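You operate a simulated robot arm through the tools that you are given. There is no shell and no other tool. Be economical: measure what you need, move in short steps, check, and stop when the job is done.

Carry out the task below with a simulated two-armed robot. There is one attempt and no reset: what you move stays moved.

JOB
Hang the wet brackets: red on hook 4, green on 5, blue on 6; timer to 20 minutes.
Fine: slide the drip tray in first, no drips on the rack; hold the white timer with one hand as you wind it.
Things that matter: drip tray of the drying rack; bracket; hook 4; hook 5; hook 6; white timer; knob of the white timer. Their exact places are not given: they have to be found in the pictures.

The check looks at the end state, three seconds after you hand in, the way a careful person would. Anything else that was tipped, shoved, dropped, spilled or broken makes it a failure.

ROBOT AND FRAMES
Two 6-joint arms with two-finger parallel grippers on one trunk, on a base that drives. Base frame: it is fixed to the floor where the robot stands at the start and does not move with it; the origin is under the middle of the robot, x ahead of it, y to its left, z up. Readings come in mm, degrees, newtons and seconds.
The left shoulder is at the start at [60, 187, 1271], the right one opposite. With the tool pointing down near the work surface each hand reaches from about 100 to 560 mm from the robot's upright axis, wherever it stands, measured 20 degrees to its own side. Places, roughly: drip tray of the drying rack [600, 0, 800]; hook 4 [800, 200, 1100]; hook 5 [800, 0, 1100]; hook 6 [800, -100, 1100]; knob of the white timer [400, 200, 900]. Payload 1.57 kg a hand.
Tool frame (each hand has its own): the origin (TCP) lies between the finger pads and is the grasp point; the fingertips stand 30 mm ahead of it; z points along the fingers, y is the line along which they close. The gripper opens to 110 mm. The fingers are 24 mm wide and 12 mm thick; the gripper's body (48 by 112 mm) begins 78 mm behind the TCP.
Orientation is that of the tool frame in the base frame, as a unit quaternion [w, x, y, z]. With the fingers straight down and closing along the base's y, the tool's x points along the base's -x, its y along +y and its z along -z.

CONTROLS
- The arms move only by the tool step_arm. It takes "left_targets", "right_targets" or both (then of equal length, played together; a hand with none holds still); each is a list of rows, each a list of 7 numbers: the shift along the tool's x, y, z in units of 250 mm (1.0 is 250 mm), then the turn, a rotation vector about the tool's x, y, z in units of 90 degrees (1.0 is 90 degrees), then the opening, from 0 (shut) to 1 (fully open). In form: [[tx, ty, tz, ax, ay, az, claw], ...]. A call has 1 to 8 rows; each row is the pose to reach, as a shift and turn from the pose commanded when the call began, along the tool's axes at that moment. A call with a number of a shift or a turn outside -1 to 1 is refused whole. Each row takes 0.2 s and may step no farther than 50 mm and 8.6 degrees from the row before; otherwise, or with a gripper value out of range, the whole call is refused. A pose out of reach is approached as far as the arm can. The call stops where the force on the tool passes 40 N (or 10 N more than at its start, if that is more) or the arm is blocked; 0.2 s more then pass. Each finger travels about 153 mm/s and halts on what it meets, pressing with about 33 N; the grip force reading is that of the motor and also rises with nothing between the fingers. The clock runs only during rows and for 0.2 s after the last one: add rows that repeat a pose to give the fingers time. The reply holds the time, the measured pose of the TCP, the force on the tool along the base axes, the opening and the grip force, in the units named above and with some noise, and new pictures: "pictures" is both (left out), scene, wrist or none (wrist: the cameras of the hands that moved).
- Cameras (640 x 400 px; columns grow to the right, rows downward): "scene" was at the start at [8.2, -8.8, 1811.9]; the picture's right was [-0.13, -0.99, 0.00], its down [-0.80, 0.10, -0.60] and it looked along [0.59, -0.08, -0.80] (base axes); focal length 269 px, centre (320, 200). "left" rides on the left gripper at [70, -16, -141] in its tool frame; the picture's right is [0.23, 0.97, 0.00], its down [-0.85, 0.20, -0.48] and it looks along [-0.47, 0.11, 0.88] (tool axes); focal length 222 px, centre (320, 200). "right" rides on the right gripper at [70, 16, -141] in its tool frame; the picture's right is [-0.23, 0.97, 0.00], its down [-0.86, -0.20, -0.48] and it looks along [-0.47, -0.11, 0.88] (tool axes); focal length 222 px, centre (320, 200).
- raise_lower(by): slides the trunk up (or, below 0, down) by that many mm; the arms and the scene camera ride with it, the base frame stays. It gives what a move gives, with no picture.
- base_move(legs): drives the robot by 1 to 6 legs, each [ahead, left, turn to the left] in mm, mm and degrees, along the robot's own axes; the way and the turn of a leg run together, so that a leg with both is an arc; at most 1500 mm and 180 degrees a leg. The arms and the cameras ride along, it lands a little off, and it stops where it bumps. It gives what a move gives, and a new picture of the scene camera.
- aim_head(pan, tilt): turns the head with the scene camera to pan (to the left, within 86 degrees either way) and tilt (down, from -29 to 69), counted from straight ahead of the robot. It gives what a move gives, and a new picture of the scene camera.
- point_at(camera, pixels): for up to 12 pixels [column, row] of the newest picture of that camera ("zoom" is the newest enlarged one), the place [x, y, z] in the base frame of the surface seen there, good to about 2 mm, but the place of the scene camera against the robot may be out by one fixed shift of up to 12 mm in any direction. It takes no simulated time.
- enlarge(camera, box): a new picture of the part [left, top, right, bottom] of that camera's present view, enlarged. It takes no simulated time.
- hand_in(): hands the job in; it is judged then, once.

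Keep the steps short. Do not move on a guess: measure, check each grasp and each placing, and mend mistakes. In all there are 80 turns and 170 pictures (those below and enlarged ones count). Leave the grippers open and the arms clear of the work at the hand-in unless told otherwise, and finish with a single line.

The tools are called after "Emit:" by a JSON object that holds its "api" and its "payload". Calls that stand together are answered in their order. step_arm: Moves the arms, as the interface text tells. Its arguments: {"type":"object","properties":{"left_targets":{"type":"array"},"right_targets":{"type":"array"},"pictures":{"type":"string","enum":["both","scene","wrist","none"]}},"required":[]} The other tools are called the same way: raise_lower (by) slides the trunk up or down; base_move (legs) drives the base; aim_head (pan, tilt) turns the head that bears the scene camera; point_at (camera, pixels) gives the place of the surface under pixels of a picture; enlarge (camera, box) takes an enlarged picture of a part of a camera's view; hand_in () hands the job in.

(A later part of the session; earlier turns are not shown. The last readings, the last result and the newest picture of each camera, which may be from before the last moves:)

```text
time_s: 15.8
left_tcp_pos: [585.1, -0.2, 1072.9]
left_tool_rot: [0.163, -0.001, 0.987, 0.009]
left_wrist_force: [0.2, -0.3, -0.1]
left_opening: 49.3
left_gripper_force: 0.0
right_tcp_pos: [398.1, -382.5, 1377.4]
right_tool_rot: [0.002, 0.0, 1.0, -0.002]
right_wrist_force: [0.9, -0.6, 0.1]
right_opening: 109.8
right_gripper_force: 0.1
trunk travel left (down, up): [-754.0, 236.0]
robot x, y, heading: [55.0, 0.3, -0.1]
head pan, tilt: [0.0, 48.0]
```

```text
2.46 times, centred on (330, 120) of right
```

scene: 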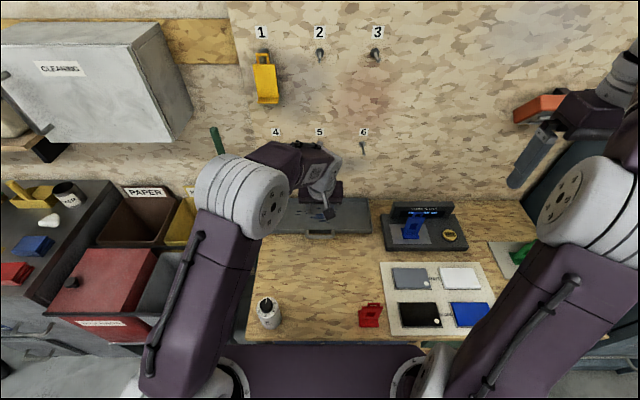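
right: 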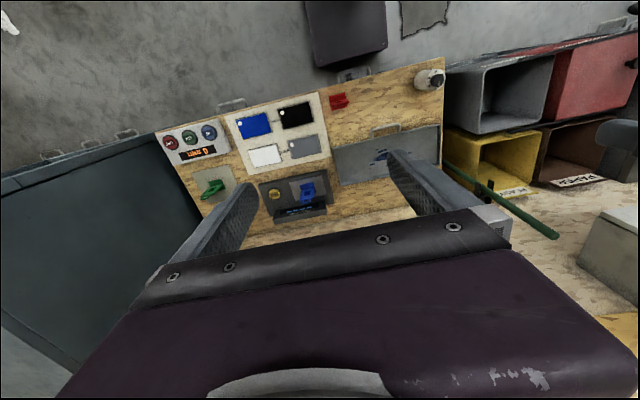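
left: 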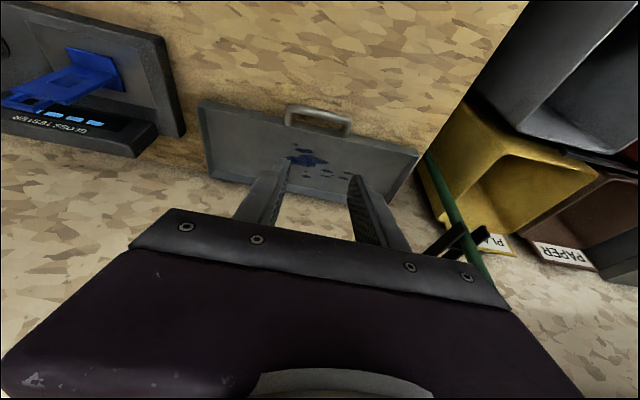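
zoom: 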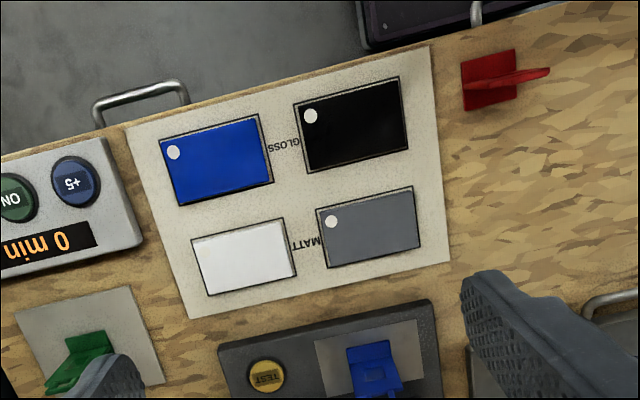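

The tray is in place. For the red bracket I'll use the left hand tilted about 60° forward. First I'll back the base 315 mm and move it 335 mm right, then tilt the hand.

Emit:
{"api": "base_move", "payload": {"legs": [[-315, 0, 0], [0, -335, 0]]}}

Emit:
{"api": "step_arm", "payload": {"left_targets": [[0, 0, 0, 0, -0.093, 0, 0.8], [0, 0, 0, 0, -0.186, 0, 0.8], [0, 0, 0, 0, -0.279, 0, 0.8], [0, 0, 0, 0, -0.372, 0, 0.8], [0, 0, 0, 0, -0.465, 0, 0.8]], "pictures": "both"}}

```text
time_s: 19.7
left_tcp_pos: [271.5, -328.9, 1073.1]
left_tool_rot: [0.163, -0.001, 0.987, 0.009]
left_wrist_force: [0.2, -0.1, -0.3]
left_opening: 49.5
left_gripper_force: 0.0
right_tcp_pos: [83.5, -713.2, 1377.7]
right_tool_rot: [0.001, 0.001, 1.0, -0.001]
right_wrist_force: [-0.6, 1.0, -0.7]
right_opening: 109.9
right_gripper_force: 0.0
trunk travel left (down, up): [-754.0, 236.0]
robot x, y, heading: [-256.5, -329.2, 0.2]
head pan, tilt: [0.0, 48.0]
```

scene: 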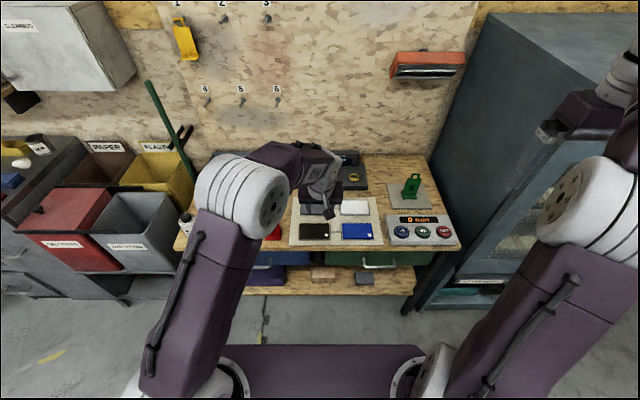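

```text
time_s: 20.9
left_tcp_pos: [271.4, -331.8, 1072.5]
left_tool_rot: [0.505, 0.003, 0.863, 0.009]
left_wrist_force: [0.2, -0.5, 0.0]
left_opening: 88.2
left_gripper_force: 0.0
right_tcp_pos: [84.0, -715.4, 1377.5]
right_tool_rot: [0.001, 0.001, 1.0, -0.001]
right_wrist_force: [-0.2, 0.3, 0.5]
right_opening: 110.2
right_gripper_force: 0.0
trunk travel left (down, up): [-754.0, 236.0]
robot x, y, heading: [-254.0, -333.1, -0.0]
head pan, tilt: [0.0, 48.0]
```

scene: 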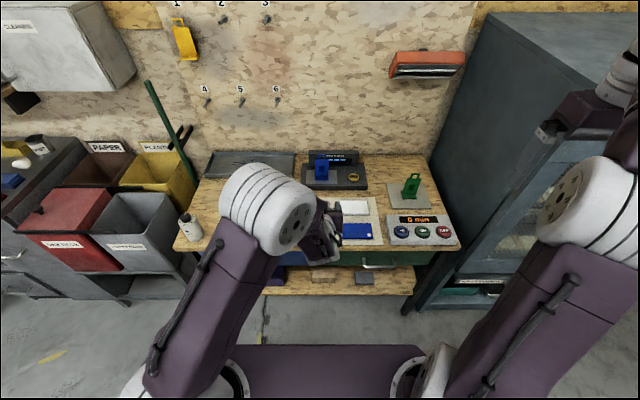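
left: 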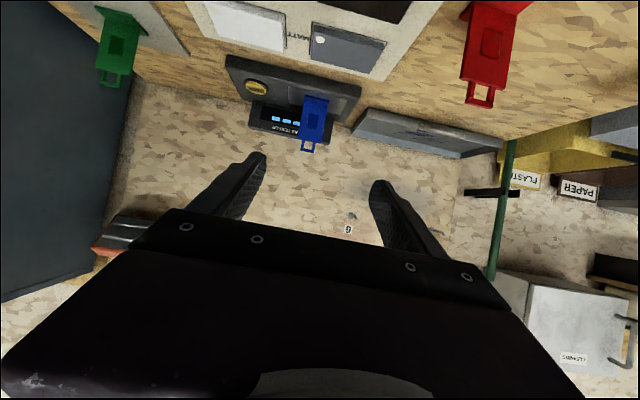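

All three brackets and hook 6 show in the left wrist view. I'll measure the red one here: loop, plate edges and mid-plate.

Emit:
{"api": "enlarge", "payload": {"camera": "left", "box": [430, 0, 550, 120]}}

Emit:
{"api": "point_at", "payload": {"camera": "left", "pixels": [[463, 75], [504, 87], [466, 60], [506, 70], [472, 20], [515, 25], [487, 42], [480, 103], [467, 92], [493, 100], [352, 215], [488, 83]]}}

```text
3.33 times, centred on (490, 60) of left
```

zoom: 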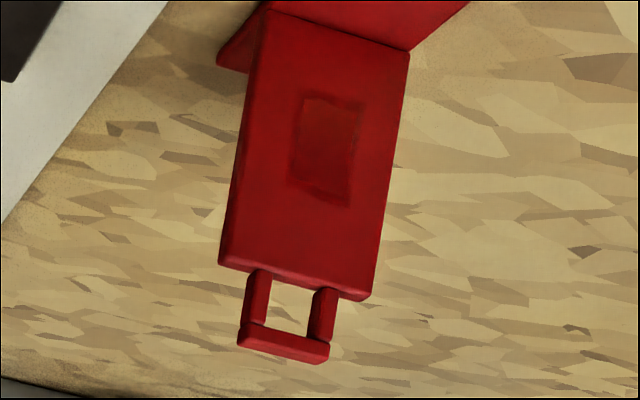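

```text
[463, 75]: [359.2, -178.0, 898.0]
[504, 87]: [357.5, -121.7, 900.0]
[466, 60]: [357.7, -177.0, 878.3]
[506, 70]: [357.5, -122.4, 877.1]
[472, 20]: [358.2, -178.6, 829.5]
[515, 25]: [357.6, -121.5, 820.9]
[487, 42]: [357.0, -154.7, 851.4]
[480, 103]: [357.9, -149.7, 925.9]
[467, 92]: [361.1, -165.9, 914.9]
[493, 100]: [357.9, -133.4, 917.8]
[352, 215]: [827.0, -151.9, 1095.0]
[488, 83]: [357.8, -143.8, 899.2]
```

The red plate's front is at x≈358, y -178 to -121, top z 900, and the loop is 19 mm inside. I'll go to a pre-grasp pose 90 mm back along the tool from the plate centre.

Emit:
{"api": "step_arm", "payload": {"left_targets": [[0.07, 0.09, 0.041, 0, 0, 0, 0.8], [0.14, 0.179, 0.082, 0, 0, 0, 0.8], [0.21, 0.269, 0.123, 0, 0, 0, 0.8], [0.28, 0.358, 0.164, 0, 0, 0, 0.8], [0.35, 0.448, 0.204, 0, 0, 0, 0.8], [0.42, 0.537, 0.245, 0, 0, 0, 0.8], [0.491, 0.627, 0.286, 0, 0, 0, 0.8], [0.561, 0.716, 0.327, 0, 0, 0, 0.8]], "pictures": "wrist"}}

```text
time_s: 22.7
left_tcp_pos: [317.1, -182.6, 926.8]
left_tool_rot: [0.493, 0.017, 0.868, 0.056]
left_wrist_force: [-0.5, -0.2, -0.4]
left_opening: 88.0
left_gripper_force: 0.1
left hand out of reach, approached as far as the arm can: row 2, 3, 4, 5, 6, 7, 8
right_tcp_pos: [83.5, -715.9, 1378.2]
right_tool_rot: [0.001, 0.002, 1.0, -0.001]
right_wrist_force: [0.1, 0.2, -1.0]
right_opening: 109.9
right_gripper_force: 0.0
trunk travel left (down, up): [-754.0, 236.0]
robot x, y, heading: [-256.9, -336.0, -0.2]
head pan, tilt: [0.0, 48.0]
```

left: 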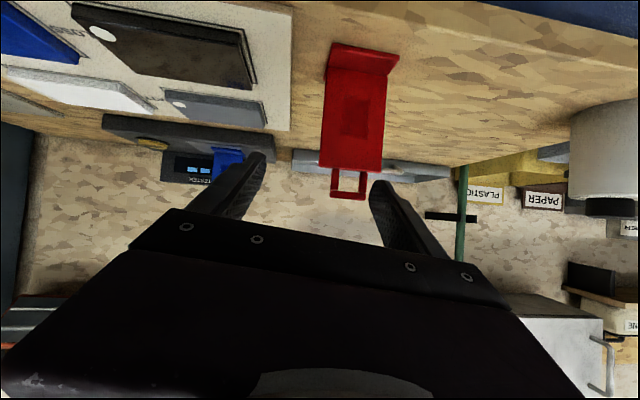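

That spot is too close to the shoulder. I'll back the base another 100 mm, which leaves room in front of the bracket.

Emit:
{"api": "base_move", "payload": {"legs": [[-100, 0, 0]]}}

```text
time_s: 23.8
left_tcp_pos: [220.0, -183.2, 926.4]
left_tool_rot: [0.493, 0.017, 0.868, 0.056]
left_wrist_force: [0.0, -0.1, -0.2]
left_opening: 87.9
left_gripper_force: 0.0
right_tcp_pos: [-14.2, -715.1, 1377.2]
right_tool_rot: [0.0, 0.001, 1.0, -0.001]
right_wrist_force: [1.0, -0.1, 0.4]
right_opening: 109.8
right_gripper_force: 0.0
trunk travel left (down, up): [-754.0, 236.0]
robot x, y, heading: [-355.6, -326.1, -0.2]
head pan, tilt: [0.0, 48.0]
```

scene: 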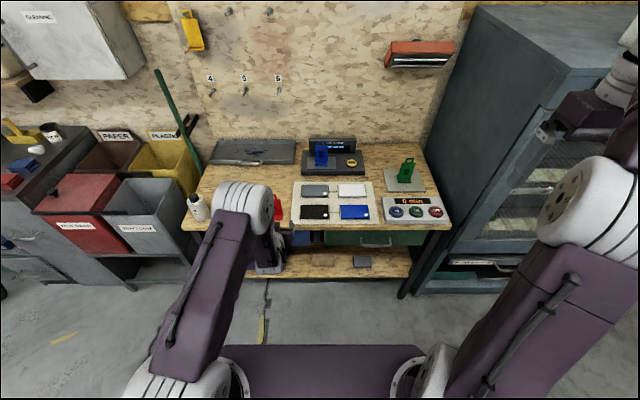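

Now to the pre-grasp [273,-150,913], also correcting the small orientation error.

Emit:
{"api": "step_arm", "payload": {"left_targets": [[-0.017, 0.04, 0.073, 0.017, -0.003, -0.018, 0.8], [-0.034, 0.08, 0.147, 0.034, -0.006, -0.036, 0.8], [-0.052, 0.122, 0.22, 0.051, -0.009, -0.054, 0.8]], "pictures": "wrist"}}

Emit:
{"api": "enlarge", "payload": {"camera": "left", "box": [220, 40, 420, 240]}}

```text
time_s: 24.6
left_tcp_pos: [287.0, -195.8, 917.0]
left_tool_rot: [0.495, -0.004, 0.869, 0.027]
left_wrist_force: [0.1, 0.5, -0.3]
left_opening: 87.8
left_gripper_force: 0.0
left hand out of reach, approached as far as the arm can: row 1, 2, 3
right_tcp_pos: [-17.2, -713.5, 1379.0]
right_tool_rot: [0.001, 0.001, 1.0, -0.001]
right_wrist_force: [-0.1, 1.1, 0.2]
right_opening: 109.8
right_gripper_force: 0.1
trunk travel left (down, up): [-754.0, 236.0]
robot x, y, heading: [-353.4, -331.7, 0.1]
head pan, tilt: [0.0, 48.0]
```

left: 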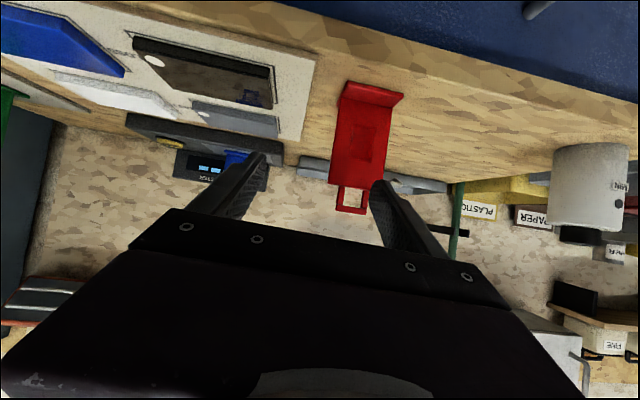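

```text
2.00 times, centred on (320, 140) of left
```

zoom: 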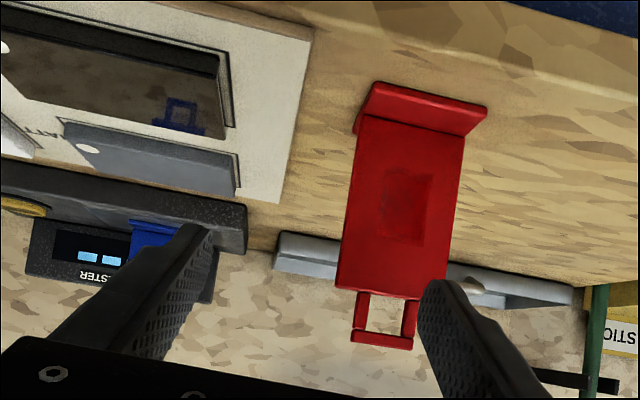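

This height relative to the shoulder forces too sharp a wrist bend. I'll raise the hand 200 mm relative to the body and then lower the trunk by the same amount, so the arm works at shoulder level.

Emit:
{"api": "step_arm", "payload": {"left_targets": [[-0.105, 0.03, -0.084, 0.006, -0.001, -0.002, 0.8], [-0.211, 0.06, -0.168, 0.012, -0.002, -0.005, 0.8], [-0.317, 0.09, -0.252, 0.018, -0.003, -0.007, 0.8], [-0.422, 0.12, -0.336, 0.024, -0.005, -0.01, 0.8], [-0.528, 0.15, -0.42, 0.03, -0.006, -0.012, 0.8], [-0.633, 0.184, -0.504, 0.032, -0.007, -0.013, 0.8]], "pictures": "none"}}

Emit:
{"api": "raise_lower", "payload": {"by": -200}}

```text
time_s: 26.0
left_tcp_pos: [247.4, -192.6, 1115.4]
left_tool_rot: [0.501, -0.014, 0.865, -0.001]
left_wrist_force: [-0.1, 0.2, 0.6]
left_opening: 88.1
left_gripper_force: 0.1
left hand out of reach, approached as far as the arm can: row 1, 2, 3, 4, 5, 6
right_tcp_pos: [-15.9, -713.8, 1379.0]
right_tool_rot: [0.001, 0.001, 1.0, -0.001]
right_wrist_force: [-0.4, -0.6, -0.4]
right_opening: 110.0
right_gripper_force: 0.0
trunk travel left (down, up): [-754.0, 236.0]
robot x, y, heading: [-353.8, -329.4, -0.2]
head pan, tilt: [0.0, 48.0]
```

```text
time_s: 28.2
left_tcp_pos: [250.0, -195.0, 914.9]
left_tool_rot: [0.502, -0.013, 0.865, -0.002]
left_wrist_force: [0.6, 0.2, 0.1]
left_opening: 87.9
left_gripper_force: 0.0
right_tcp_pos: [-14.4, -714.6, 1178.5]
right_tool_rot: [0.001, 0.001, 1.0, -0.001]
right_wrist_force: [0.1, 0.5, 0.3]
right_opening: 109.8
right_gripper_force: 0.2
trunk travel left (down, up): [-554.0, 436.0]
robot x, y, heading: [-356.6, -332.6, -0.2]
head pan, tilt: [0.0, 48.0]
```

Unreachability grows with the hand far out to its own side. I'll bring the hand back inward to where it worked and let the base do the sideways travel.

Emit:
{"api": "step_arm", "payload": {"left_targets": [[0.032, -0.11, -0.055, 0, 0, 0, 0.8], [0.064, -0.22, -0.11, 0, 0, 0, 0.8], [0.096, -0.33, -0.166, 0, 0, 0, 0.8], [0.128, -0.44, -0.222, 0, 0, 0, 0.8], [0.16, -0.548, -0.277, 0, 0, 0, 0.8]], "pictures": "none"}}

Emit:
{"api": "base_move", "payload": {"legs": [[0, 183, 0]]}}

```text
time_s: 29.4
left_tcp_pos: [170.5, -334.6, 915.5]
left_tool_rot: [0.501, -0.015, 0.865, 0.0]
left_wrist_force: [0.5, -1.1, 0.9]
left_opening: 88.3
left_gripper_force: 0.0
right_tcp_pos: [-16.1, -715.3, 1178.2]
right_tool_rot: [0.001, 0.001, 1.0, -0.001]
right_wrist_force: [0.0, 0.6, 0.0]
right_opening: 110.1
right_gripper_force: 0.0
trunk travel left (down, up): [-554.0, 436.0]
robot x, y, heading: [-355.1, -332.7, 0.1]
head pan, tilt: [0.0, 48.0]
```

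```text
time_s: 30.9
left_tcp_pos: [170.6, -148.1, 915.0]
left_tool_rot: [0.501, -0.016, 0.865, -0.001]
left_wrist_force: [0.9, 0.1, -0.4]
left_opening: 88.1
left_gripper_force: 0.1
right_tcp_pos: [-14.5, -529.1, 1179.1]
right_tool_rot: [0.001, 0.0, 1.0, -0.001]
right_wrist_force: [-0.3, 0.4, 0.9]
right_opening: 109.9
right_gripper_force: 0.0
trunk travel left (down, up): [-554.0, 436.0]
robot x, y, heading: [-352.9, -144.4, 0.1]
head pan, tilt: [0.0, 48.0]
```

scene: 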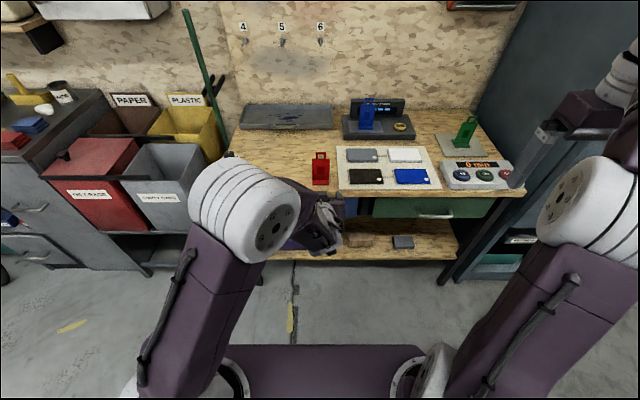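

The hand lines up with the red bracket (y≈-148). Before driving ahead I'll check where the elbow sits relative to the timer and take a wrist view.

Emit:
{"api": "point_at", "payload": {"camera": "scene", "pixels": [[240, 170], [200, 210], [270, 235], [230, 255], [328, 215], [321, 160], [321, 185]]}}

Emit:
{"api": "enlarge", "payload": {"camera": "left", "box": [120, 0, 640, 325]}}

```text
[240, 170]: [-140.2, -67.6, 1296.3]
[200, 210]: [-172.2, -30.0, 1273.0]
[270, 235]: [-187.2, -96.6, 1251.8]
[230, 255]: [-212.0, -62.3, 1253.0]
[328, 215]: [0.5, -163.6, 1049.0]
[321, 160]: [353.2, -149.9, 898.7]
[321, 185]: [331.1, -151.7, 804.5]
```

```text
1.23 times, centred on (380, 162) of left
```

zoom: 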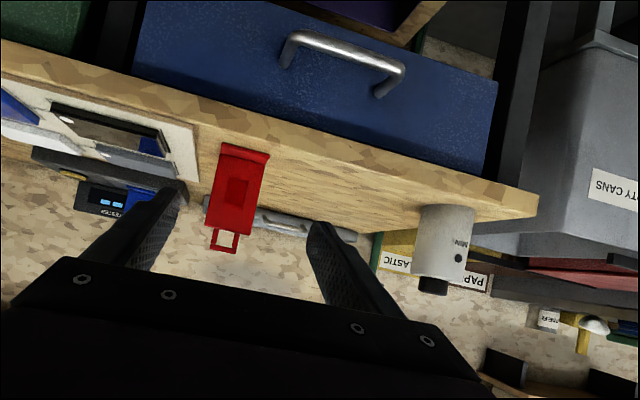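

The elbow is high and well back. I'll drive 95 mm ahead to the pre-grasp spot, then look with the wrist camera.

Emit:
{"api": "base_move", "payload": {"legs": [[95, 0, 0]]}}

Emit:
{"api": "step_arm", "payload": {"left_targets": [[0, 0, 0, 0.01, 0, 0.016, 0.8]], "pictures": "wrist"}}

Emit:
{"api": "enlarge", "payload": {"camera": "left", "box": [220, 40, 420, 240]}}

```text
time_s: 32.0
left_tcp_pos: [267.0, -146.8, 914.6]
left_tool_rot: [0.501, -0.016, 0.865, 0.0]
left_wrist_force: [0.0, -0.1, 1.2]
left_opening: 87.8
left_gripper_force: 0.1
right_tcp_pos: [81.2, -529.5, 1178.7]
right_tool_rot: [0.001, -0.001, 1.0, -0.001]
right_wrist_force: [0.2, -0.1, 0.2]
right_opening: 110.2
right_gripper_force: 0.1
trunk travel left (down, up): [-554.0, 436.0]
robot x, y, heading: [-261.1, -143.9, 0.3]
head pan, tilt: [0.0, 48.0]
```

scene: 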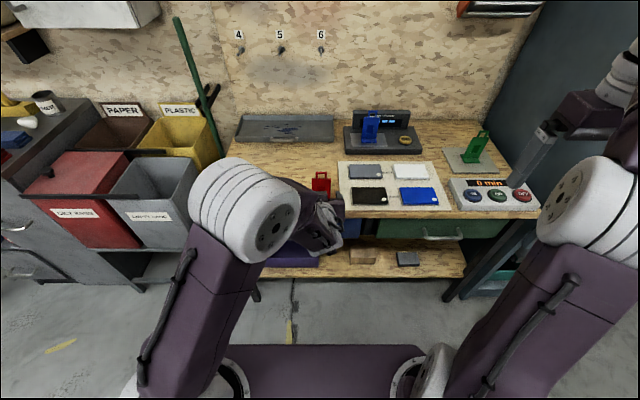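

```text
time_s: 32.4
left_tcp_pos: [266.1, -147.8, 916.1]
left_tool_rot: [0.501, 0.0, 0.865, -0.001]
left_wrist_force: [0.0, 0.3, -0.5]
left_opening: 87.8
left_gripper_force: 0.2
right_tcp_pos: [80.5, -528.0, 1178.1]
right_tool_rot: [0.001, -0.001, 1.0, -0.001]
right_wrist_force: [-0.5, -0.2, 0.7]
right_opening: 110.4
right_gripper_force: 0.0
trunk travel left (down, up): [-554.0, 436.0]
robot x, y, heading: [-257.6, -147.7, -0.2]
head pan, tilt: [0.0, 48.0]
```

left: 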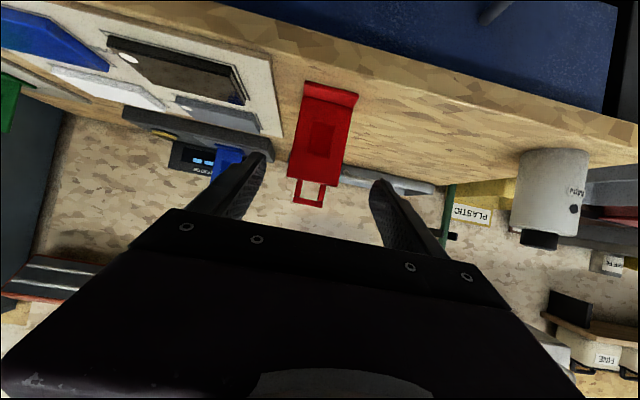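

```text
2.00 times, centred on (320, 140) of left
```

zoom: 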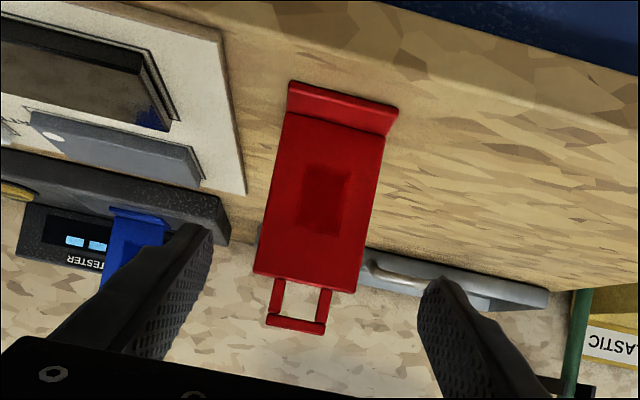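

The bracket is between the fingers in view. I'll measure the plate edges again from here before closing in.

Emit:
{"api": "point_at", "payload": {"camera": "zoom", "pixels": [[258, 260], [355, 280], [280, 150], [378, 165], [270, 200], [368, 220], [322, 205], [297, 322], [290, 100], [392, 118]]}}

```text
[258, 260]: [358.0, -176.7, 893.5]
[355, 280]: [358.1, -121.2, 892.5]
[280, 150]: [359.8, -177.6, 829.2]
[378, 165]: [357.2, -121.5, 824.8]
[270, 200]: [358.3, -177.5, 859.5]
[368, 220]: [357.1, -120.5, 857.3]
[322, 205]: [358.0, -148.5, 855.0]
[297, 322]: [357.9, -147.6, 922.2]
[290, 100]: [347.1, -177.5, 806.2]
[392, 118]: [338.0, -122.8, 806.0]
```

The plate is centred at y≈-149, x≈361. I'll advance 98 mm along the tool axis with the fingers still open.

Emit:
{"api": "step_arm", "payload": {"left_targets": [[-0.001, -0.001, 0.1, 0, 0, 0, 0.8], [-0.002, -0.002, 0.2, 0, 0, 0, 0.8], [-0.003, -0.003, 0.3, 0, 0, 0, 0.8], [-0.004, -0.004, 0.39, 0, 0, 0, 0.8]], "pictures": "wrist"}}

Emit:
{"api": "enlarge", "payload": {"camera": "left", "box": [220, 100, 420, 260]}}

```text
time_s: 33.4
left_tcp_pos: [352.9, -149.0, 867.5]
left_tool_rot: [0.501, -0.001, 0.866, -0.001]
left_wrist_force: [0.2, 0.4, -0.5]
left_opening: 88.0
left_gripper_force: 0.1
right_tcp_pos: [81.6, -529.1, 1178.0]
right_tool_rot: [0.001, -0.001, 1.0, -0.001]
right_wrist_force: [0.0, 1.1, 0.1]
right_opening: 110.1
right_gripper_force: 0.1
trunk travel left (down, up): [-554.0, 436.0]
robot x, y, heading: [-259.5, -148.4, 0.1]
head pan, tilt: [0.0, 48.0]
```

left: 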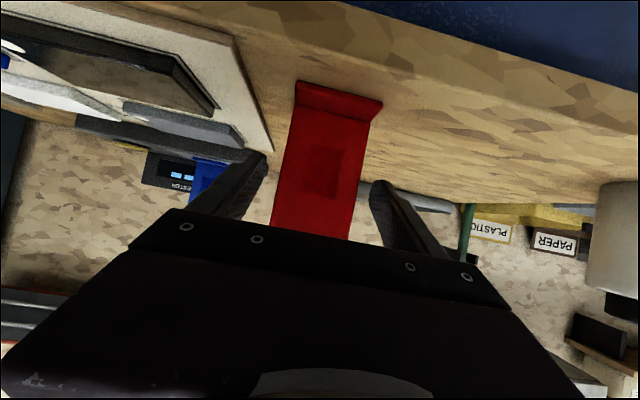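

```text
2.50 times, centred on (320, 180) of left
```

zoom: 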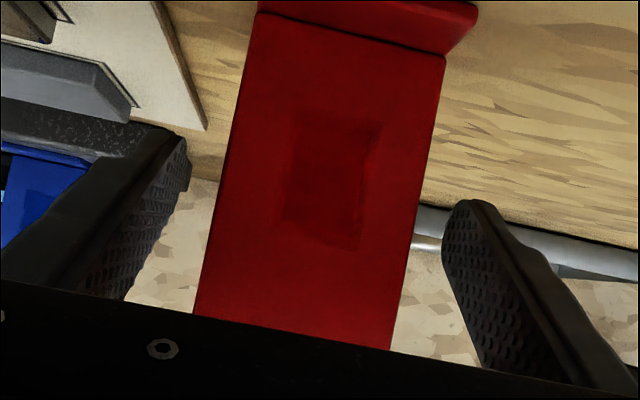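

The plate is centred between the pads. I'll close, wait, then lift 40 mm straight up.

Emit:
{"api": "step_arm", "payload": {"left_targets": [[0, 0, 0, 0, 0, 0, 0.4], [0, 0, 0, 0, 0, 0, 0.4], [0, 0, 0, 0, 0, 0, 0.4], [-0.035, 0, -0.02, 0, 0, 0, 0.4], [-0.07, 0, -0.04, 0, 0, 0, 0.4], [-0.14, 0, -0.08, 0, 0, 0, 0.4]], "pictures": "both"}}

Emit:
{"api": "enlarge", "payload": {"camera": "left", "box": [220, 60, 420, 260]}}

```text
time_s: 34.8
left_tcp_pos: [349.2, -148.1, 907.9]
left_tool_rot: [0.501, 0.0, 0.865, -0.001]
left_wrist_force: [-0.6, -0.1, -3.6]
left_opening: 59.7
left_gripper_force: 32.4
right_tcp_pos: [81.3, -531.5, 1177.6]
right_tool_rot: [0.001, -0.001, 1.0, -0.001]
right_wrist_force: [-0.2, 0.2, -1.4]
right_opening: 110.2
right_gripper_force: 0.1
trunk travel left (down, up): [-554.0, 436.0]
robot x, y, heading: [-260.8, -147.2, 0.1]
head pan, tilt: [0.0, 48.0]
```

scene: 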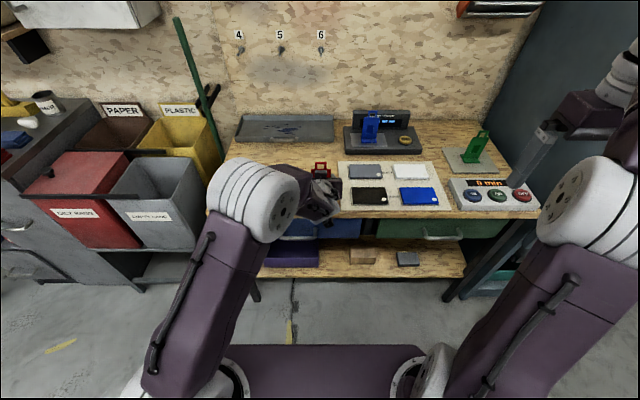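
left: 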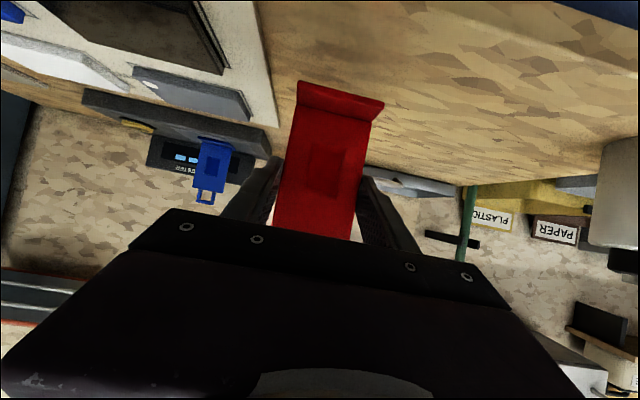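

```text
2.00 times, centred on (320, 160) of left
```

zoom: 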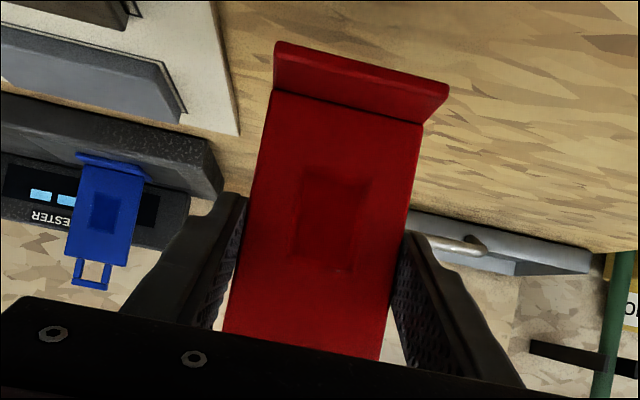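

The red bracket is gripped (opening 59.7, about 3.6 N weight). Before driving I'll measure the bins on the left, the table edge and lower shelf, and the hooks.

Emit:
{"api": "point_at", "payload": {"camera": "scene", "pixels": [[170, 245], [195, 225], [140, 285], [256, 290], [390, 218], [330, 278], [440, 276], [390, 241], [239, 51], [280, 51], [321, 51], [300, 232]]}}

Emit:
{"api": "enlarge", "payload": {"camera": "scene", "box": [100, 180, 300, 305]}}

```text
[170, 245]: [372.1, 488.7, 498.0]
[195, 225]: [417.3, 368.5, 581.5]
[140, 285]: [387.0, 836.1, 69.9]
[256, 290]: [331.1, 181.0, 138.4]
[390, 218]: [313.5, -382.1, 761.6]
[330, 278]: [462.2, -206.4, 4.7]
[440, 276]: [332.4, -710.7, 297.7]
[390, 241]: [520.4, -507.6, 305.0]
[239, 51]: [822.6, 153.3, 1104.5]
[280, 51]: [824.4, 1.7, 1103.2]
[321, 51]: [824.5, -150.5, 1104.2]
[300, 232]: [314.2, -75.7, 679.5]
```

```text
3.20 times, centred on (200, 242) of scene
```

zoom: 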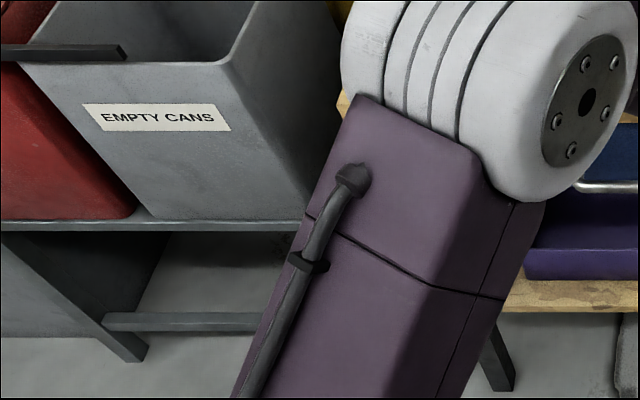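

The base can go to x≈85 without meeting anything (table edge 313, leg 331, bins 372). I'll raise the trunk 150 mm so the loop is near pin height, then drive ahead 345 and left 240.

Emit:
{"api": "raise_lower", "payload": {"by": 150}}

Emit:
{"api": "base_move", "payload": {"legs": [[345, 0, 0], [0, 240, 0]]}}

Emit:
{"api": "enlarge", "payload": {"camera": "left", "box": [170, 50, 470, 250]}}

```text
time_s: 36.6
left_tcp_pos: [351.7, -149.4, 1057.7]
left_tool_rot: [0.501, 0.0, 0.865, 0.0]
left_wrist_force: [-0.3, -0.4, -2.9]
left_opening: 59.5
left_gripper_force: 32.8
right_tcp_pos: [80.6, -529.4, 1326.9]
right_tool_rot: [0.001, 0.0, 1.0, -0.001]
right_wrist_force: [-0.1, -0.1, -0.5]
right_opening: 110.0
right_gripper_force: 0.2
trunk travel left (down, up): [-704.0, 286.0]
robot x, y, heading: [-255.4, -146.3, 0.0]
head pan, tilt: [0.0, 48.0]
```

```text
time_s: 40.2
left_tcp_pos: [701.1, 93.3, 1058.2]
left_tool_rot: [0.5, -0.002, 0.866, 0.001]
left_wrist_force: [0.8, 0.7, -3.3]
left_opening: 59.7
left_gripper_force: 33.4
right_tcp_pos: [432.6, -288.4, 1326.4]
right_tool_rot: [0.001, -0.002, 1.0, 0.0]
right_wrist_force: [0.3, -0.3, 0.2]
right_opening: 110.2
right_gripper_force: 0.1
trunk travel left (down, up): [-704.0, 286.0]
robot x, y, heading: [89.9, 94.6, 0.3]
head pan, tilt: [0.0, 48.0]
```

scene: 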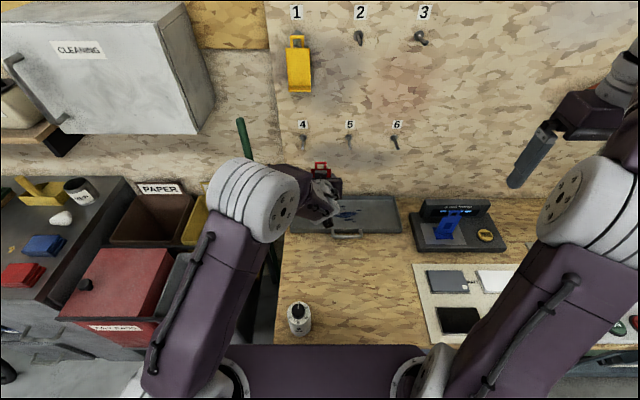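

```text
2.00 times, centred on (320, 150) of left
```

zoom: 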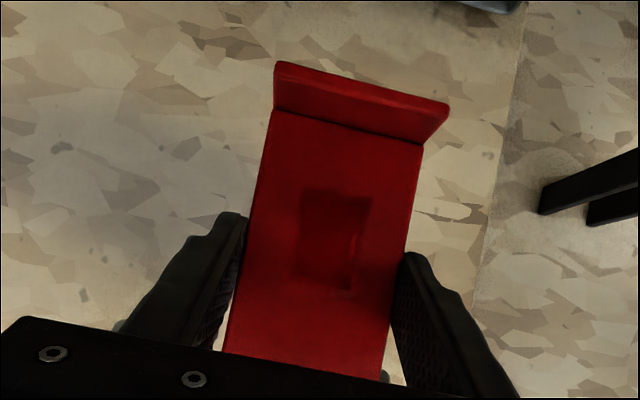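

The hand is at [701,93,1058]. The loop is out of the wrist view, so I'll measure the loop and hook 4 together in the scene camera, where the fixed camera shift cancels.

Emit:
{"api": "enlarge", "payload": {"camera": "scene", "box": [285, 115, 365, 195]}}

```text
5.00 times, centred on (325, 155) of scene
```

zoom: 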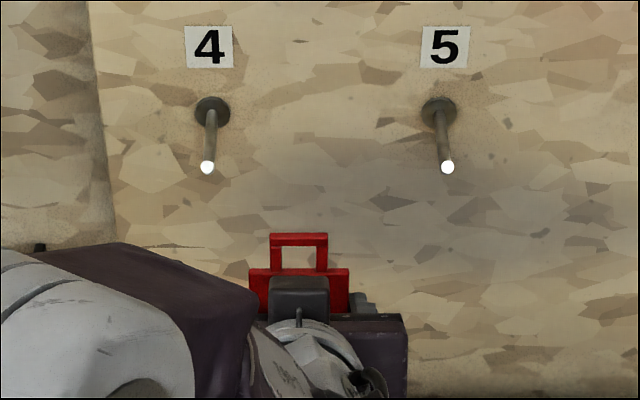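

Emit:
{"api": "point_at", "payload": {"camera": "zoom", "pixels": [[299, 239], [274, 255], [323, 255], [258, 272], [342, 272], [207, 167], [210, 140], [212, 120], [299, 272], [447, 167], [443, 140], [240, 180]]}}

```text
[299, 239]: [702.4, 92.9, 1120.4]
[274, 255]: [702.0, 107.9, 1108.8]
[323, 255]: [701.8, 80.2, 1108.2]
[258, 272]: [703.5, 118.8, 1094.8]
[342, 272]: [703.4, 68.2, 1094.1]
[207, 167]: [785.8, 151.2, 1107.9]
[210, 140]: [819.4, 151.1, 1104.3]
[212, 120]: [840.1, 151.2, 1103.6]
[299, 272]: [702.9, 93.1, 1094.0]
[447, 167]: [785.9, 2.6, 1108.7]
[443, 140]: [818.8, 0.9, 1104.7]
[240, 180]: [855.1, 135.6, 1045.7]
```

In the scene frame the loop hole is at y≈93.5, z≈1095–1116, and the hook 4 pin at y≈151.2 with its tip at [786,151,1108]. I'll shift 58 mm left, 2 mm up and 50 mm ahead, stopping before the tip.

Emit:
{"api": "step_arm", "payload": {"left_targets": [[-0.01, 0.115, 0, 0, 0, 0, 0.4], [-0.02, 0.231, 0.01, 0, 0, 0, 0.4], [-0.065, 0.231, 0.09, 0, 0, 0, 0.4], [-0.107, 0.231, 0.169, 0, 0, 0, 0.4], [-0.107, 0.231, 0.169, 0, 0, 0, 0.4]], "pictures": "scene"}}

Emit:
{"api": "enlarge", "payload": {"camera": "scene", "box": [270, 110, 350, 190]}}

```text
time_s: 41.4
left_tcp_pos: [748.9, 152.6, 1060.5]
left_tool_rot: [0.501, -0.003, 0.866, 0.0]
left_wrist_force: [-0.8, 0.1, -3.0]
left_opening: 59.4
left_gripper_force: 33.2
right_tcp_pos: [433.0, -287.5, 1327.4]
right_tool_rot: [0.0, -0.001, 1.0, -0.001]
right_wrist_force: [0.5, 0.0, 0.2]
right_opening: 110.0
right_gripper_force: 0.1
trunk travel left (down, up): [-704.0, 286.0]
robot x, y, heading: [90.7, 97.2, 0.4]
head pan, tilt: [0.0, 48.0]
```

scene: 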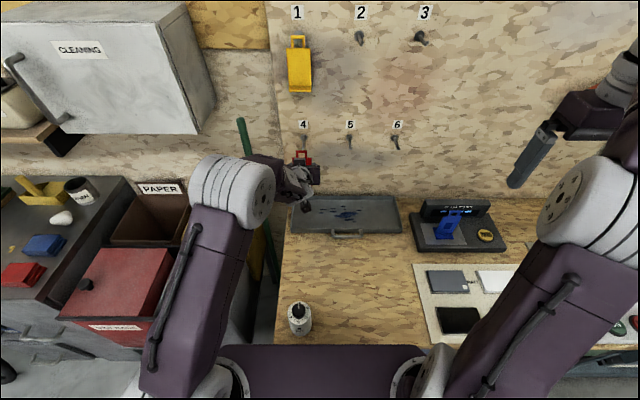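

```text
5.00 times, centred on (310, 150) of scene
```

zoom: 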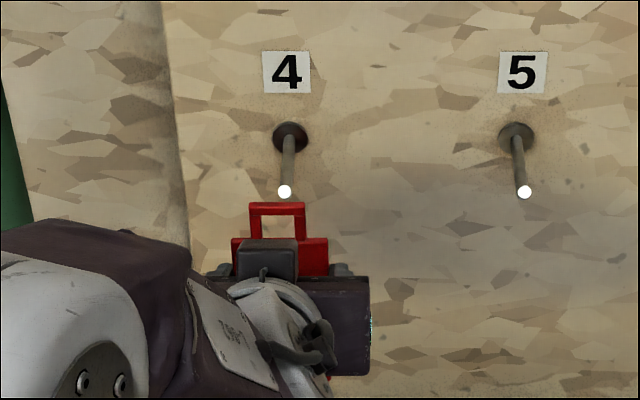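

Emit:
{"api": "point_at", "payload": {"camera": "zoom", "pixels": [[278, 209], [255, 225], [300, 225], [265, 243], [240, 243], [322, 243], [285, 191], [287, 165], [289, 150]]}}

```text
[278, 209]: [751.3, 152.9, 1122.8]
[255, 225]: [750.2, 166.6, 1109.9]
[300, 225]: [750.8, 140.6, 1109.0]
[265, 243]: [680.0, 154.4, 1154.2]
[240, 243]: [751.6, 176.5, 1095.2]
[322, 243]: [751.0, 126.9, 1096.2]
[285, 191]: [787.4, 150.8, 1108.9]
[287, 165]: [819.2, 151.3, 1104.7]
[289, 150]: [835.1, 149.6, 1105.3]
```

The loop hole is at y≈152.5, z≈1096–1118, and the pin tip at y≈151, z≈1108.5, so they line up. I'll advance 58 mm over the pin in small steps.

Emit:
{"api": "step_arm", "payload": {"left_targets": [[0, -0.006, 0, 0, 0, 0, 0.4], [-0.023, -0.006, 0.04, 0, 0, 0, 0.4], [-0.046, -0.006, 0.08, 0, 0, 0, 0.4], [-0.07, -0.006, 0.12, 0, 0, 0, 0.4], [-0.093, -0.006, 0.161, 0, 0, 0, 0.4], [-0.116, -0.006, 0.201, 0, 0, 0, 0.4]], "pictures": "scene"}}

Emit:
{"api": "enlarge", "payload": {"camera": "scene", "box": [270, 110, 350, 190]}}

Emit:
{"api": "point_at", "payload": {"camera": "zoom", "pixels": [[285, 168], [285, 191], [285, 180], [262, 188], [308, 188], [275, 174]]}}

```text
time_s: 42.8
left_tcp_pos: [808.3, 150.7, 1060.4]
left_tool_rot: [0.501, -0.002, 0.865, -0.001]
left_wrist_force: [0.6, -1.0, -3.2]
left_opening: 59.6
left_gripper_force: 32.9
right_tcp_pos: [433.6, -286.9, 1328.1]
right_tool_rot: [0.0, -0.001, 1.0, 0.0]
right_wrist_force: [-0.2, 0.3, 0.2]
right_opening: 110.0
right_gripper_force: 0.0
trunk travel left (down, up): [-704.0, 286.0]
robot x, y, heading: [91.0, 93.5, -0.1]
head pan, tilt: [0.0, 48.0]
```

scene: 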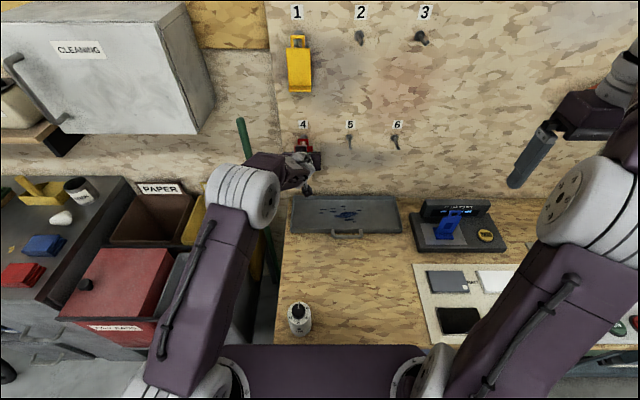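

```text
5.00 times, centred on (310, 150) of scene
```

zoom: 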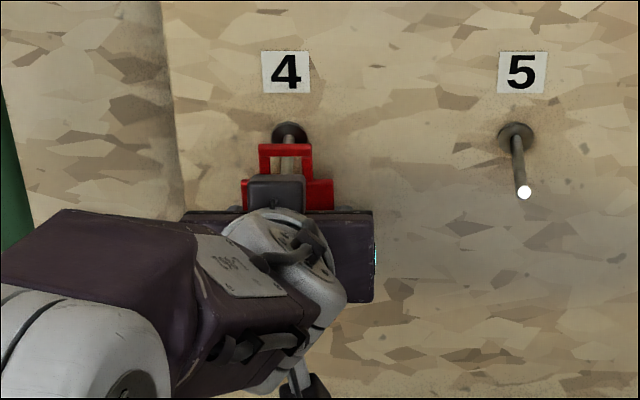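

```text
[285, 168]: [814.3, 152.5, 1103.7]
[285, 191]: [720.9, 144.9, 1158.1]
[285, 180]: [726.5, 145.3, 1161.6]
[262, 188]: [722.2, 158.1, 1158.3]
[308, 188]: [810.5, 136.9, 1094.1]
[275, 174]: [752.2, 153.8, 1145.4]
```

The pin shows through the loop, which sits at x≈811. I'll lower 13 mm in small steps until the pin takes the weight.

Emit:
{"api": "step_arm", "payload": {"left_targets": [[0.014, 0, 0.008, 0, 0, 0, 0.4], [0.028, 0, 0.016, 0, 0, 0, 0.4], [0.038, 0, 0.022, 0, 0, 0, 0.4], [0.045, 0, 0.026, 0, 0, 0, 0.4]], "pictures": "none"}}

Emit:
{"api": "enlarge", "payload": {"camera": "scene", "box": [280, 120, 340, 170]}}

```text
time_s: 43.8
left_tcp_pos: [808.6, 149.9, 1047.4]
left_tool_rot: [0.501, -0.003, 0.865, 0.001]
left_wrist_force: [0.5, 1.2, -3.2]
left_opening: 59.9
left_gripper_force: 33.5
right_tcp_pos: [433.3, -287.7, 1328.6]
right_tool_rot: [0.002, -0.003, 1.0, -0.001]
right_wrist_force: [-0.2, 0.6, -0.2]
right_opening: 110.1
right_gripper_force: 0.1
trunk travel left (down, up): [-704.0, 286.0]
robot x, y, heading: [90.4, 91.8, 0.2]
head pan, tilt: [0.0, 48.0]
```

```text
8.00 times, centred on (310, 145) of scene
```

zoom: 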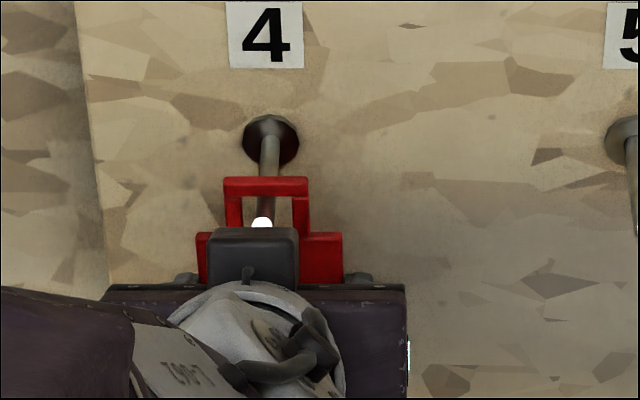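

The weight is still on the hand. The white tip shows inside the loop, so I'll lower a few more millimetres.

Emit:
{"api": "step_arm", "payload": {"left_targets": [[0.007, 0, 0.004, 0, 0, 0, 0.4], [0.014, 0, 0.008, 0, 0, 0, 0.4], [0.014, 0, 0.008, 0, 0, 0, 0.4]], "pictures": "none"}}

```text
time_s: 44.6
left_tcp_pos: [808.2, 150.9, 1048.9]
left_tool_rot: [0.504, -0.002, 0.863, 0.0]
left_wrist_force: [8.6, -0.9, 19.1]
left_opening: 59.4
left_gripper_force: 32.8
right_tcp_pos: [430.9, -288.2, 1327.2]
right_tool_rot: [0.002, -0.002, 1.0, 0.0]
right_wrist_force: [-0.3, 0.7, -0.3]
right_opening: 109.8
right_gripper_force: 0.1
trunk travel left (down, up): [-704.0, 286.0]
robot x, y, heading: [95.9, 93.7, 0.3]
head pan, tilt: [0.0, 48.0]
```

The pin now carries the bracket (19 N upward). I'll ease up 3 mm to relieve the force, then open slightly to release.

Emit:
{"api": "step_arm", "payload": {"left_targets": [[-0.01, 0, -0.006, 0, 0, 0, 0.4], [-0.01, 0, -0.006, 0, 0, 0, 0.4], [-0.01, 0, -0.006, 0, 0, 0, 0.58], [-0.01, 0, -0.006, 0, 0, 0, 0.75], [-0.01, 0, -0.006, 0, 0, 0, 0.8]], "pictures": "both"}}

Emit:
{"api": "enlarge", "payload": {"camera": "scene", "box": [280, 120, 340, 170]}}

```text
time_s: 45.8
left_tcp_pos: [809.0, 150.0, 1045.3]
left_tool_rot: [0.501, -0.003, 0.866, 0.001]
left_wrist_force: [-0.3, -0.7, -0.3]
left_opening: 87.8
left_gripper_force: 0.0
right_tcp_pos: [431.4, -287.3, 1327.2]
right_tool_rot: [0.0, -0.002, 1.0, 0.0]
right_wrist_force: [0.6, 0.4, 0.1]
right_opening: 110.2
right_gripper_force: 0.2
trunk travel left (down, up): [-704.0, 286.0]
robot x, y, heading: [86.5, 93.3, 0.1]
head pan, tilt: [0.0, 48.0]
```

scene: 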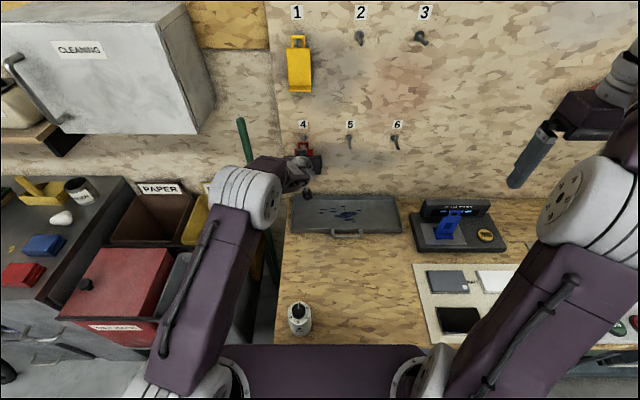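
left: 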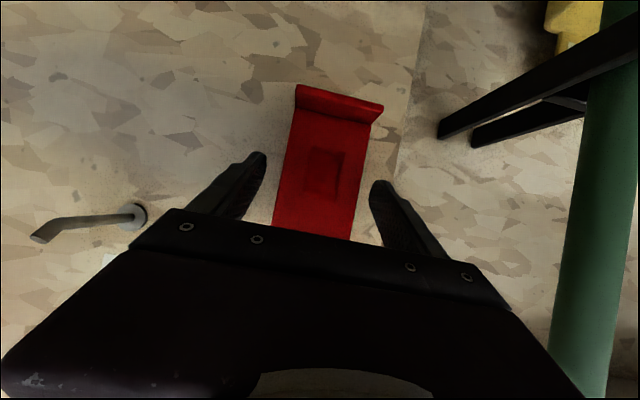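

```text
8.00 times, centred on (310, 145) of scene
```

zoom: 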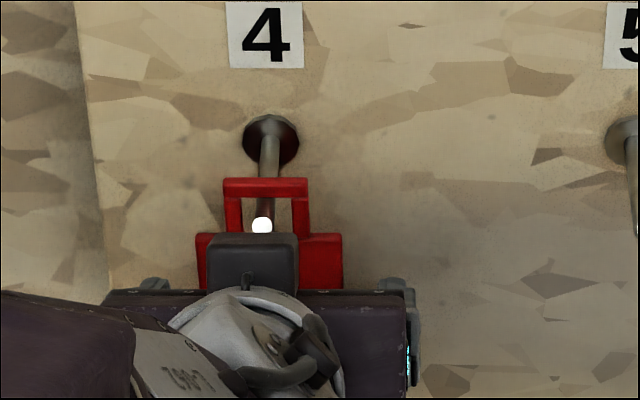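

The red bracket hangs on hook 4. I'll withdraw straight back from the wall.

Emit:
{"api": "step_arm", "payload": {"left_targets": [[0.04, 0, -0.069, 0, 0, 0, 0.8], [0.12, 0, -0.208, 0, 0, 0, 0.8], [0.2, 0, -0.346, 0, 0, 0, 0.8], [0.28, 0, -0.485, 0, 0, 0, 0.8]], "pictures": "scene"}}

Emit:
{"api": "enlarge", "payload": {"camera": "scene", "box": [270, 110, 350, 190]}}

```text
time_s: 46.8
left_tcp_pos: [666.6, 150.1, 1048.1]
left_tool_rot: [0.502, -0.002, 0.865, 0.0]
left_wrist_force: [-0.6, 0.1, 0.2]
left_opening: 88.1
left_gripper_force: 0.1
right_tcp_pos: [432.1, -288.4, 1328.4]
right_tool_rot: [0.001, -0.001, 1.0, -0.001]
right_wrist_force: [0.3, 0.6, 0.5]
right_opening: 109.8
right_gripper_force: 0.1
trunk travel left (down, up): [-704.0, 286.0]
robot x, y, heading: [93.9, 95.9, 0.3]
head pan, tilt: [0.0, 48.0]
```

scene: 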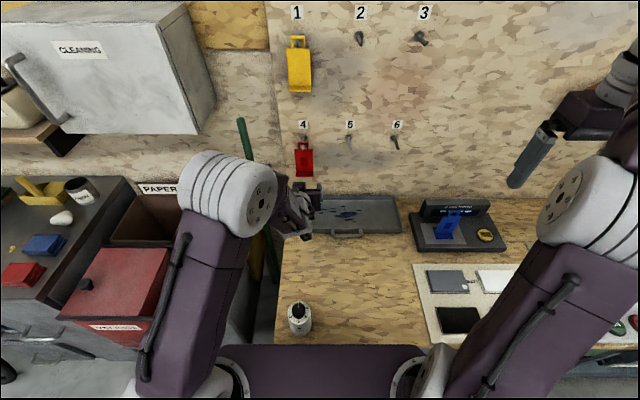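

```text
5.00 times, centred on (310, 150) of scene
```

zoom: 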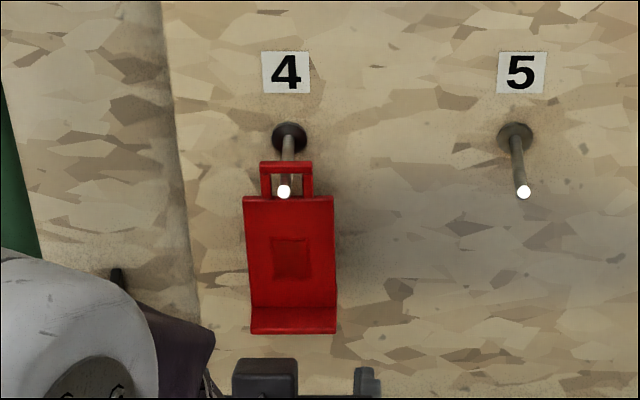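

Red hangs properly on hook 4. Next is the blue bracket: I'll enlarge it and the green one to measure their pose.

Emit:
{"api": "enlarge", "payload": {"camera": "scene", "box": [400, 190, 500, 265]}}

Emit:
{"api": "point_at", "payload": {"camera": "zoom", "pixels": [[290, 150], [350, 165], [270, 270], [350, 285], [300, 220], [250, 250], [375, 120], [300, 130], [260, 300], [350, 310], [480, 260], [200, 330]]}}

```text
5.33 times, centred on (450, 228) of scene
```

zoom: 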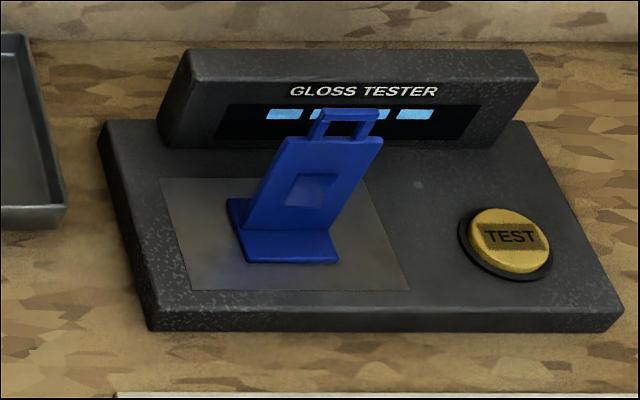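

```text
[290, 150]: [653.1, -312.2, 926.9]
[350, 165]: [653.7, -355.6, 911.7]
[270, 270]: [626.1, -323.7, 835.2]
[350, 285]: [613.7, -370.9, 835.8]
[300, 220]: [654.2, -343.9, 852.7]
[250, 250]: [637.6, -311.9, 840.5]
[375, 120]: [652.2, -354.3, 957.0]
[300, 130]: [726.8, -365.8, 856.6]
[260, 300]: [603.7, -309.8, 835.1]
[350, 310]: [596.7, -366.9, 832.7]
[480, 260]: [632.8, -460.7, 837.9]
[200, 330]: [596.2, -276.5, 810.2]
```

The blue plate faces straight back (front x≈653 at both edges, y about -310 to -367, bottom z≈835). Before shifting right I'll tuck the right arm inward and look right for the cabinet.

Emit:
{"api": "step_arm", "payload": {"right_targets": [[0, 0.17, 0, 0, 0, 0, 1], [0, 0.34, 0, 0, 0, 0, 1], [0, 0.51, 0, 0, 0, 0, 1], [0, 0.68, 0, 0, 0, 0, 1]], "pictures": "none"}}

Emit:
{"api": "aim_head", "payload": {"pan": -40, "tilt": 42}}

```text
time_s: 47.8
left_tcp_pos: [668.0, 152.5, 1046.7]
left_tool_rot: [0.501, -0.001, 0.865, -0.002]
left_wrist_force: [-0.2, -0.1, 0.1]
left_opening: 88.0
left_gripper_force: 0.1
right_tcp_pos: [430.7, -118.3, 1329.7]
right_tool_rot: [0.001, -0.002, 1.0, -0.002]
right_wrist_force: [0.5, 0.2, 0.1]
right_opening: 109.6
right_gripper_force: 0.0
trunk travel left (down, up): [-704.0, 286.0]
robot x, y, heading: [89.6, 95.8, 0.4]
head pan, tilt: [0.0, 48.0]
```

```text
time_s: 48.9
left_tcp_pos: [668.6, 149.7, 1045.8]
left_tool_rot: [0.501, -0.003, 0.865, 0.001]
left_wrist_force: [0.0, 0.6, -0.3]
left_opening: 88.1
left_gripper_force: 0.0
right_tcp_pos: [431.8, -119.9, 1329.7]
right_tool_rot: [0.001, -0.002, 1.0, -0.001]
right_wrist_force: [-0.1, 0.3, 0.6]
right_opening: 110.1
right_gripper_force: 0.3
trunk travel left (down, up): [-704.0, 286.0]
robot x, y, heading: [90.3, 94.6, 0.3]
head pan, tilt: [-40.0, 42.0]
```

scene: 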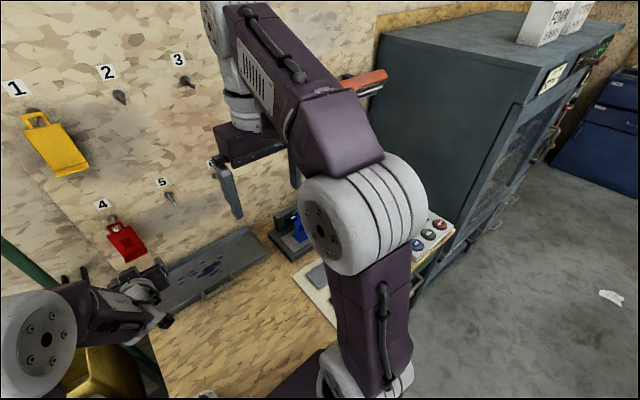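

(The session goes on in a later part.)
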